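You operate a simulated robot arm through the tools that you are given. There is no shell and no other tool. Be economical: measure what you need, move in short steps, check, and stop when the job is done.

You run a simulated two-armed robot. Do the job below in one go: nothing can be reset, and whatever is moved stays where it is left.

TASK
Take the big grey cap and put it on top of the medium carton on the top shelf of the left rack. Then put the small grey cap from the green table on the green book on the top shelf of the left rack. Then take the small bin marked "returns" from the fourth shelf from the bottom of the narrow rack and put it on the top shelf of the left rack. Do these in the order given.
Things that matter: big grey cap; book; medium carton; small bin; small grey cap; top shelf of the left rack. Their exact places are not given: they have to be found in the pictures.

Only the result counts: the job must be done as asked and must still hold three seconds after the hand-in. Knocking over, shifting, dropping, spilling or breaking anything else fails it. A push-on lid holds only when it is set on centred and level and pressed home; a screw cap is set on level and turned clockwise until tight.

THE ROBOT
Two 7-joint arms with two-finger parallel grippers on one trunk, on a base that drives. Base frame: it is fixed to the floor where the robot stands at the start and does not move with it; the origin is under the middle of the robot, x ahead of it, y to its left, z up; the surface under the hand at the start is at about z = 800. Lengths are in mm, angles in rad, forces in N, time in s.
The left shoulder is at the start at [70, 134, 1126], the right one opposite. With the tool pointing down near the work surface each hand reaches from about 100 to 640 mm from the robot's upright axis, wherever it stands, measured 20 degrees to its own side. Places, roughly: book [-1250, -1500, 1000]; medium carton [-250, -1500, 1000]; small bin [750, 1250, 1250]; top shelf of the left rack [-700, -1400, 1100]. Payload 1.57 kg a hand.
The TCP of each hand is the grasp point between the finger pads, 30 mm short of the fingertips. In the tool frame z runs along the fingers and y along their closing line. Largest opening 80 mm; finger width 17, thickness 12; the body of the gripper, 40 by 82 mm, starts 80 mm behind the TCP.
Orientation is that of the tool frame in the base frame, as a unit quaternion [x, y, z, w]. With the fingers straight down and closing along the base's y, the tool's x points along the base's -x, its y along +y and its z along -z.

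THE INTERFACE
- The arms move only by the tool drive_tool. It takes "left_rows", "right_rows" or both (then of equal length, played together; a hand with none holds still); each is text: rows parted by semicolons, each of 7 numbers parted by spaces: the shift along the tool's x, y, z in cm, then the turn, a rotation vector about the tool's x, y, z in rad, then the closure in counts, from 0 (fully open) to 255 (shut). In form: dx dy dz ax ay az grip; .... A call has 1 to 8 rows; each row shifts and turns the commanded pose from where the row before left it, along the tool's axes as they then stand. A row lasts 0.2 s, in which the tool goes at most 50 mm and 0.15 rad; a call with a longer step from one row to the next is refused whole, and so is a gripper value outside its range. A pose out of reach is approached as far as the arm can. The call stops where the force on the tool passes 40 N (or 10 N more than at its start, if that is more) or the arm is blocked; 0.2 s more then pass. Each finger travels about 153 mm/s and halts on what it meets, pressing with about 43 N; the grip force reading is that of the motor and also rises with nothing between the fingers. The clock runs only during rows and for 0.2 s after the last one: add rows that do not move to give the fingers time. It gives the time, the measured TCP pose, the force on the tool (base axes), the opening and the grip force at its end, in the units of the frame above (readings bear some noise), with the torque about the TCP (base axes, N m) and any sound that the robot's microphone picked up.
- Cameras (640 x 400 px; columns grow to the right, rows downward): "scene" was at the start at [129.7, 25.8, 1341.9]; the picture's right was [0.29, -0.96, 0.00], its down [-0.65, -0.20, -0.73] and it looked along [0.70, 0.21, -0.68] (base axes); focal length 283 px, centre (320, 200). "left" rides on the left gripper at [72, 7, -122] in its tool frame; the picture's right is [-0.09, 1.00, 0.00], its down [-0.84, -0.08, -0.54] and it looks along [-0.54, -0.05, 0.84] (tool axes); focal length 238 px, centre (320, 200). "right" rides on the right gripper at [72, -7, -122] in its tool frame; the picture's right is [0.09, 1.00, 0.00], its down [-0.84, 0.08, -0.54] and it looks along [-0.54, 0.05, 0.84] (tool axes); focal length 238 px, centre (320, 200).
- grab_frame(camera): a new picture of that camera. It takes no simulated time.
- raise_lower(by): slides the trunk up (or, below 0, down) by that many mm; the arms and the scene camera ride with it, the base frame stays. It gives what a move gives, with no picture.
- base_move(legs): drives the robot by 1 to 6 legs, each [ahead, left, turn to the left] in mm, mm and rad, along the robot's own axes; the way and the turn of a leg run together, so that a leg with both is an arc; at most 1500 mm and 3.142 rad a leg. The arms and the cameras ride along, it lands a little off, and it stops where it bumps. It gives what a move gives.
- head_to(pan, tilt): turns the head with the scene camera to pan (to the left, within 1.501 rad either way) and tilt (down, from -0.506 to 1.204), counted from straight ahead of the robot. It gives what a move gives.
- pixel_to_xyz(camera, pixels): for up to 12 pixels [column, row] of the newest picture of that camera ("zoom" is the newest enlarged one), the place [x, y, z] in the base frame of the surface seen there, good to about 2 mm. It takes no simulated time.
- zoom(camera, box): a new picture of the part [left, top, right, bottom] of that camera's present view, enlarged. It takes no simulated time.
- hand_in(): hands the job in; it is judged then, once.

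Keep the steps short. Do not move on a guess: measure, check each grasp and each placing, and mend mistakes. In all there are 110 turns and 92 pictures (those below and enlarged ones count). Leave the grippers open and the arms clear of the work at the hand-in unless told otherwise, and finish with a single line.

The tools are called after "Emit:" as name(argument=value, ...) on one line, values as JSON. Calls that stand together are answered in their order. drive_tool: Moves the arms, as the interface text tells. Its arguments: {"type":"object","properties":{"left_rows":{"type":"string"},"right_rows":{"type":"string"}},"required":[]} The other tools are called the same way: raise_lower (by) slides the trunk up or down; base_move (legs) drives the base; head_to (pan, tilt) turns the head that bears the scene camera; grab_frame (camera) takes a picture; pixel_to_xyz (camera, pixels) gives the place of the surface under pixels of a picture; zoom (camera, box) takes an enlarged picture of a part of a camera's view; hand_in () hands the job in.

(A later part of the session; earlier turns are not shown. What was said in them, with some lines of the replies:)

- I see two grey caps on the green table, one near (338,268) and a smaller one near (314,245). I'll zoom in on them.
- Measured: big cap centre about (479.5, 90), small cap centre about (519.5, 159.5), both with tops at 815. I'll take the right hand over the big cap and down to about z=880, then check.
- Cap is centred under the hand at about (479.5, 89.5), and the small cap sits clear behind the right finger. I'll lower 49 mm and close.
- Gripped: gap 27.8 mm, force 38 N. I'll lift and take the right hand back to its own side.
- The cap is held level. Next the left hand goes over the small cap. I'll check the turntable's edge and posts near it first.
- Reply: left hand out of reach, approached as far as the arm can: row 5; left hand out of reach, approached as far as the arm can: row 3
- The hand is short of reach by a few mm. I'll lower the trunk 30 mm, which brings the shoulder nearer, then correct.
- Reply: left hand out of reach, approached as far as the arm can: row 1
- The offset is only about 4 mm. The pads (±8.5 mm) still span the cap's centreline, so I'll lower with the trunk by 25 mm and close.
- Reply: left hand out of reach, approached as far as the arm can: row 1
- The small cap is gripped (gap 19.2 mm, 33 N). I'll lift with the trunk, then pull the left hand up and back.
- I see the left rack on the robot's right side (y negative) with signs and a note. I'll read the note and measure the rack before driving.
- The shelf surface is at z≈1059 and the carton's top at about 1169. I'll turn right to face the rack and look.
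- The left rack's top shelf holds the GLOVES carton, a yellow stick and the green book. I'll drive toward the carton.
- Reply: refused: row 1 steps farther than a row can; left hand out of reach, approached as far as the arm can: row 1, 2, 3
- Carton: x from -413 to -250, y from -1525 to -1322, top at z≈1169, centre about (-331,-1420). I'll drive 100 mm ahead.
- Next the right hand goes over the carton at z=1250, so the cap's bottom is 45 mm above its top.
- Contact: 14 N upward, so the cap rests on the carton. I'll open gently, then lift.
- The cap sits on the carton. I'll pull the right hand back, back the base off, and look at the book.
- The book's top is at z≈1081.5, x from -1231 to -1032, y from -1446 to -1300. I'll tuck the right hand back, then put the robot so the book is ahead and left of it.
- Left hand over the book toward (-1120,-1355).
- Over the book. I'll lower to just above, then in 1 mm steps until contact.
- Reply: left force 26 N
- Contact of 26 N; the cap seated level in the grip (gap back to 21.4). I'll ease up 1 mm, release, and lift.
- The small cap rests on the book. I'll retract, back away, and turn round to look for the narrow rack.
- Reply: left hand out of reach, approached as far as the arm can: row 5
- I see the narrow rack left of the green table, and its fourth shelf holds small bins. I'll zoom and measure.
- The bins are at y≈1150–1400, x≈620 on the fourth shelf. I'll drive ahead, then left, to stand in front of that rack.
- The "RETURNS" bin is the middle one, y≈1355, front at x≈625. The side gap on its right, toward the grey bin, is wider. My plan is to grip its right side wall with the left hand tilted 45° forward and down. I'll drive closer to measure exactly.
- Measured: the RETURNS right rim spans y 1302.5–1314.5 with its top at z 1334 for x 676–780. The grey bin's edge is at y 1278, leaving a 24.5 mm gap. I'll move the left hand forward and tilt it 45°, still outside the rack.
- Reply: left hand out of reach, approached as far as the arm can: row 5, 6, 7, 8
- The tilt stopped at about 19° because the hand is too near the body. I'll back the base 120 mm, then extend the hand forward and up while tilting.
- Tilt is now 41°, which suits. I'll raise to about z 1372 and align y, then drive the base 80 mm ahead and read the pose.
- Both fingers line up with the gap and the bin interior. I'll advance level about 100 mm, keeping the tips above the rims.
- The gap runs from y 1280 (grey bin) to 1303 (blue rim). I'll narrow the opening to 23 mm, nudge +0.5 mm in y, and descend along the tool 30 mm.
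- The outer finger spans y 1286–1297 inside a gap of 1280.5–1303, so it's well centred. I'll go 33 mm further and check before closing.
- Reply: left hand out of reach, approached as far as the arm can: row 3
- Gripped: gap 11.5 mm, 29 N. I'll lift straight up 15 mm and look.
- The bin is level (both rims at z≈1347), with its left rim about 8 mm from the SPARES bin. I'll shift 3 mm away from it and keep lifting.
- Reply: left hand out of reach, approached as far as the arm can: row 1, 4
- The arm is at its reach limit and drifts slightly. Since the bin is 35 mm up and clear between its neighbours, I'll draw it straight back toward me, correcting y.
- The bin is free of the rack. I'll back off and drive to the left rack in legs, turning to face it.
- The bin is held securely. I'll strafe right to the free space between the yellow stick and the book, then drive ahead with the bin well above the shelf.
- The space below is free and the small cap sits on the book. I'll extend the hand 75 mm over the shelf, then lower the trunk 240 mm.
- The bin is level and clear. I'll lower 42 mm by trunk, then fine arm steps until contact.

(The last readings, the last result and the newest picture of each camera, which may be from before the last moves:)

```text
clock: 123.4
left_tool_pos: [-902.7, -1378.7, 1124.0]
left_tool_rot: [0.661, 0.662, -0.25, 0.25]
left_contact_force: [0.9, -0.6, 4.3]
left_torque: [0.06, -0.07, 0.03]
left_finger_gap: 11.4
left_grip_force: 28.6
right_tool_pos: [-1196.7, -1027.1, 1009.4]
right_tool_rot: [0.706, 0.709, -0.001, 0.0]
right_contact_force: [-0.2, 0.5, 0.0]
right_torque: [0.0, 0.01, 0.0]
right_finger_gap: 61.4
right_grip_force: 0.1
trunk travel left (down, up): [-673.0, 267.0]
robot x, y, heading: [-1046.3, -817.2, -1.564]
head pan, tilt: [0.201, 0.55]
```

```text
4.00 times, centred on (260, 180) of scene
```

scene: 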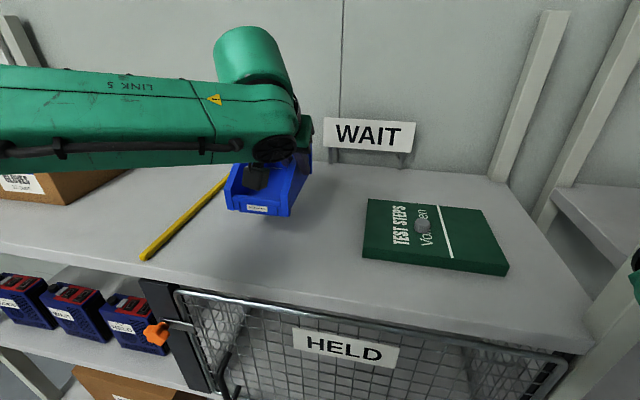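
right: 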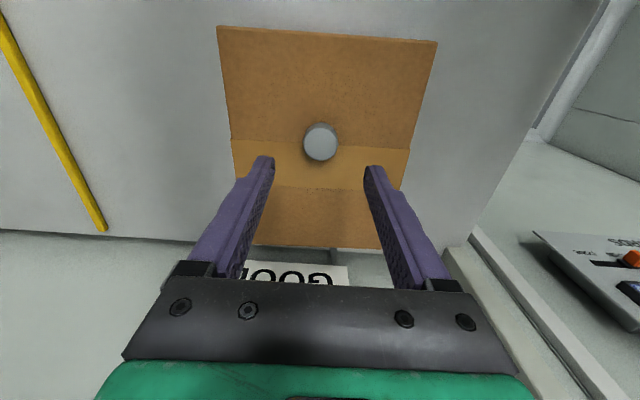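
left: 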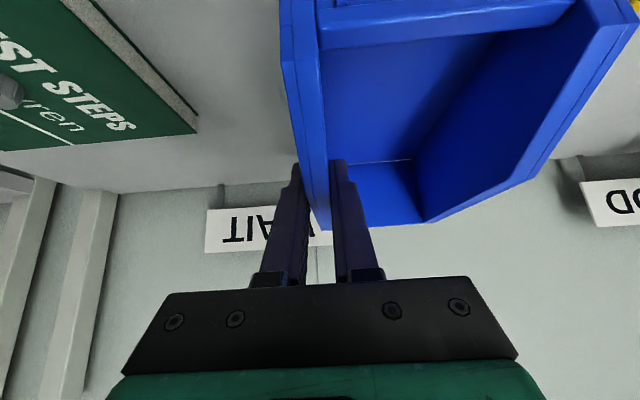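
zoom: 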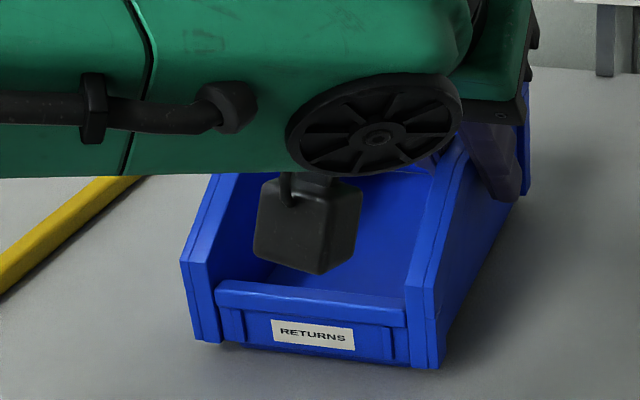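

Contact, 4 N upward: the bin rests on the shelf. I'll release partway, then withdraw along the tool axis.

Emit:
drive_tool(left_rows="0 0 0 0 0 0 230; 0 0 0 0 0 0 200; 0 0 0 0 0 0 165; 0 0 0 0 0 0 165; 0 0 -2 0 0 0 165; 0 0 -3.5 0 0 0 165; 0 0 -4 0 0 0 165; 0 0 0 0 0 0 165")

Emit:
grab_frame(camera="left")

```text
clock: 125.2
left_tool_pos: [-903.0, -1316.6, 1195.7]
left_tool_rot: [0.66, 0.663, -0.25, 0.25]
left_contact_force: [0.0, 0.4, 0.0]
left_torque: [0.02, 0.03, -0.01]
left_finger_gap: 28.1
left_grip_force: 0.0
right_tool_pos: [-1197.7, -1026.7, 1008.9]
right_tool_rot: [0.706, 0.708, 0.0, 0.0]
right_contact_force: [-0.3, 0.6, 0.0]
right_torque: [0.01, -0.01, 0.03]
right_finger_gap: 61.3
right_grip_force: 0.0
trunk travel left (down, up): [-673.0, 267.0]
robot x, y, heading: [-1047.1, -818.8, -1.568]
head pan, tilt: [0.201, 0.55]
```

```text
37 pictures are left
```

left: 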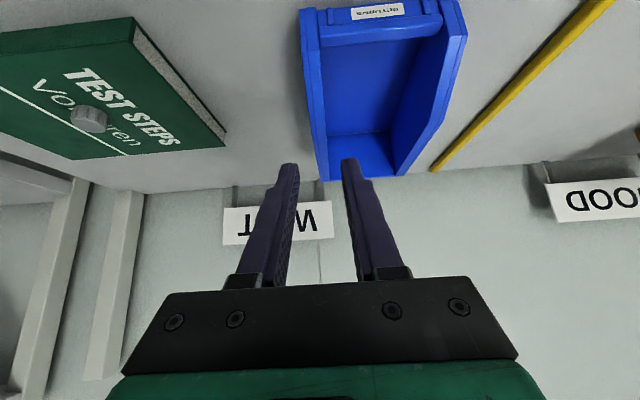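

The bin stands free on the shelf. I'll raise a little, back the base off, open both grippers and take a final look.

Emit:
raise_lower(by=80)

Emit:
base_move(legs=[[-350, 0, 0]])

Emit:
drive_tool(left_rows="0 0 0 0 0 0 0; 0 0 0 0 0 0 0; 0 0 0 0 0 0 0", right_rows="0 0 0 0 0 0 0; 0 0 0 0 0 0 0; 0 0 0 0 0 0 0")

Emit:
head_to(pan=0.3, tilt=0.4)

Emit:
grab_frame(camera="scene")

```text
clock: 126.3
left_tool_pos: [-902.7, -1316.0, 1276.3]
left_tool_rot: [0.66, 0.663, -0.25, 0.249]
left_contact_force: [0.1, -0.8, 0.1]
left_torque: [-0.02, 0.03, 0.05]
left_finger_gap: 28.1
left_grip_force: 0.1
right_tool_pos: [-1197.5, -1026.8, 1088.3]
right_tool_rot: [0.706, 0.708, 0.0, 0.0]
right_contact_force: [-0.2, -0.4, 0.6]
right_torque: [0.02, -0.01, 0.01]
right_finger_gap: 60.9
right_grip_force: 0.2
trunk travel left (down, up): [-753.0, 187.0]
robot x, y, heading: [-1048.2, -816.1, -1.569]
head pan, tilt: [0.201, 0.55]
```

```text
clock: 128.6
left_tool_pos: [-904.3, -972.4, 1274.4]
left_tool_rot: [0.661, 0.662, -0.25, 0.249]
left_contact_force: [0.3, 0.2, -0.1]
left_torque: [-0.02, 0.06, 0.01]
left_finger_gap: 28.0
left_grip_force: 0.0
right_tool_pos: [-1199.2, -682.2, 1087.5]
right_tool_rot: [0.707, 0.708, 0.001, 0.0]
right_contact_force: [-0.5, -0.1, 0.4]
right_torque: [0.04, 0.02, 0.0]
right_finger_gap: 61.4
right_grip_force: 0.1
trunk travel left (down, up): [-753.0, 187.0]
robot x, y, heading: [-1046.6, -473.2, -1.569]
head pan, tilt: [0.201, 0.55]
```

```text
clock: 129.4
left_tool_pos: [-905.7, -970.1, 1275.8]
left_tool_rot: [0.662, 0.662, -0.25, 0.249]
left_contact_force: [-1.1, -0.1, 0.1]
left_torque: [0.02, -0.01, 0.02]
left_finger_gap: 79.7
left_grip_force: 0.0
right_tool_pos: [-1199.1, -679.9, 1089.2]
right_tool_rot: [0.706, 0.708, -0.001, 0.001]
right_contact_force: [-0.7, -0.2, 0.1]
right_torque: [-0.02, 0.01, 0.0]
right_finger_gap: 80.0
right_grip_force: 0.1
trunk travel left (down, up): [-753.0, 187.0]
robot x, y, heading: [-1050.7, -467.4, -1.574]
head pan, tilt: [0.201, 0.55]
```

```text
clock: 130.1
left_tool_pos: [-904.4, -970.0, 1274.8]
left_tool_rot: [0.662, 0.662, -0.25, 0.249]
left_contact_force: [0.2, 1.0, 0.8]
left_torque: [0.02, 0.0, -0.01]
left_finger_gap: 79.9
left_grip_force: 0.0
right_tool_pos: [-1199.8, -679.8, 1088.8]
right_tool_rot: [0.706, 0.708, 0.0, 0.0]
right_contact_force: [-0.4, 0.3, 0.2]
right_torque: [-0.01, 0.01, -0.02]
right_finger_gap: 79.9
right_grip_force: 0.2
trunk travel left (down, up): [-753.0, 187.0]
robot x, y, heading: [-1050.7, -469.2, -1.571]
head pan, tilt: [0.3, 0.4]
```

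```text
36 pictures are left
```

scene: 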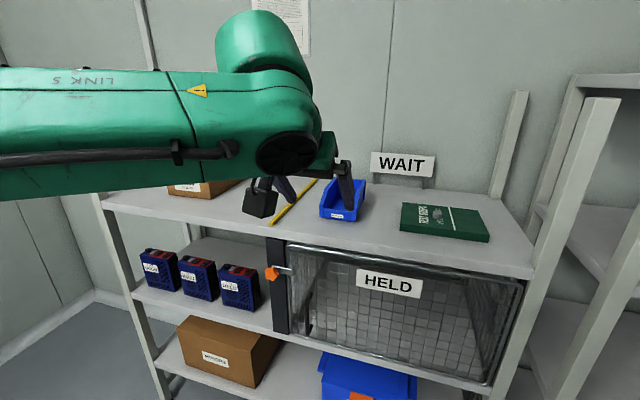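

Emit:
zoom(camera="scene", box=[300, 160, 500, 260])

Emit:
base_move(legs=[[-100, -150, 0.0]])

Emit:
head_to(pan=0.75, tilt=0.3)

Emit:
grab_frame(camera="left")

```text
3.20 times, centred on (400, 210) of scene
```

zoom: 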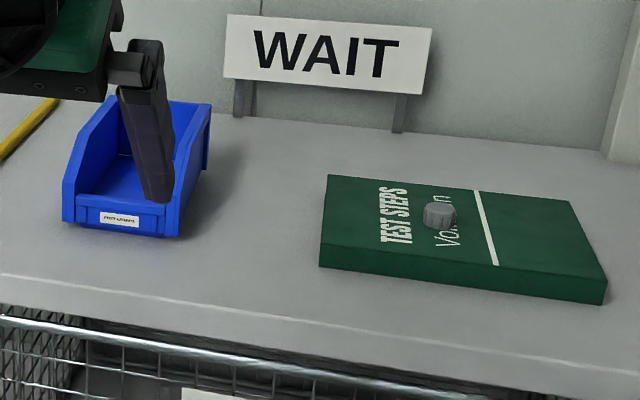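

```text
clock: 131.6
left_tool_pos: [-1053.4, -871.2, 1275.2]
left_tool_rot: [0.661, 0.663, -0.249, 0.248]
left_contact_force: [-0.6, -0.5, -0.5]
left_torque: [0.02, 0.01, 0.02]
left_finger_gap: 80.0
left_grip_force: 0.0
right_tool_pos: [-1347.1, -581.5, 1089.1]
right_tool_rot: [0.706, 0.708, 0.0, 0.0]
right_contact_force: [-0.7, -1.3, -0.5]
right_torque: [0.01, 0.01, 0.03]
right_finger_gap: 79.9
right_grip_force: 0.2
trunk travel left (down, up): [-753.0, 187.0]
robot x, y, heading: [-1198.4, -368.6, -1.569]
head pan, tilt: [0.3, 0.4]
```

```text
clock: 132.5
left_tool_pos: [-1055.9, -869.4, 1275.4]
left_tool_rot: [0.661, 0.662, -0.249, 0.249]
left_contact_force: [0.5, 0.7, -1.0]
left_torque: [0.02, -0.02, 0.0]
left_finger_gap: 79.9
left_grip_force: 0.1
right_tool_pos: [-1349.7, -579.4, 1088.3]
right_tool_rot: [0.706, 0.708, 0.0, 0.0]
right_contact_force: [1.0, -0.1, -0.3]
right_torque: [-0.01, -0.02, 0.03]
right_finger_gap: 79.8
right_grip_force: 0.1
trunk travel left (down, up): [-753.0, 187.0]
robot x, y, heading: [-1200.5, -367.1, -1.568]
head pan, tilt: [0.75, 0.3]
```

```text
34 pictures are left
```

left: 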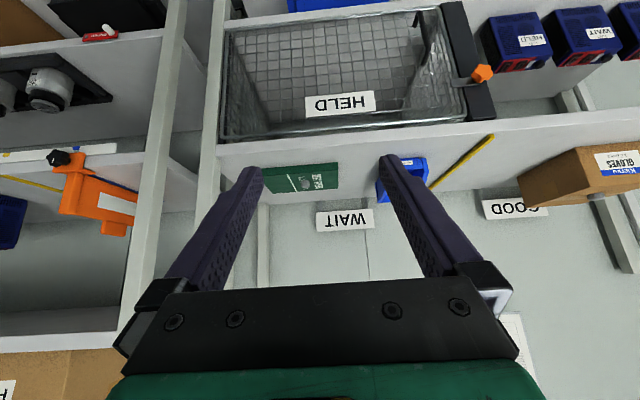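

The cap is on the book, the bin is on the shelf, and the big cap was last seen on the carton at clock 116.6. Nothing has come near the carton since. The grippers are open and clear, so I'm handing in.

Emit:
hand_in()

```text
The job is handed in.
```

The job is handed in: the big grey cap is on the medium carton, the small grey cap is on the green book, and the "returns" bin is on the top shelf of the left rack, placed in that order.
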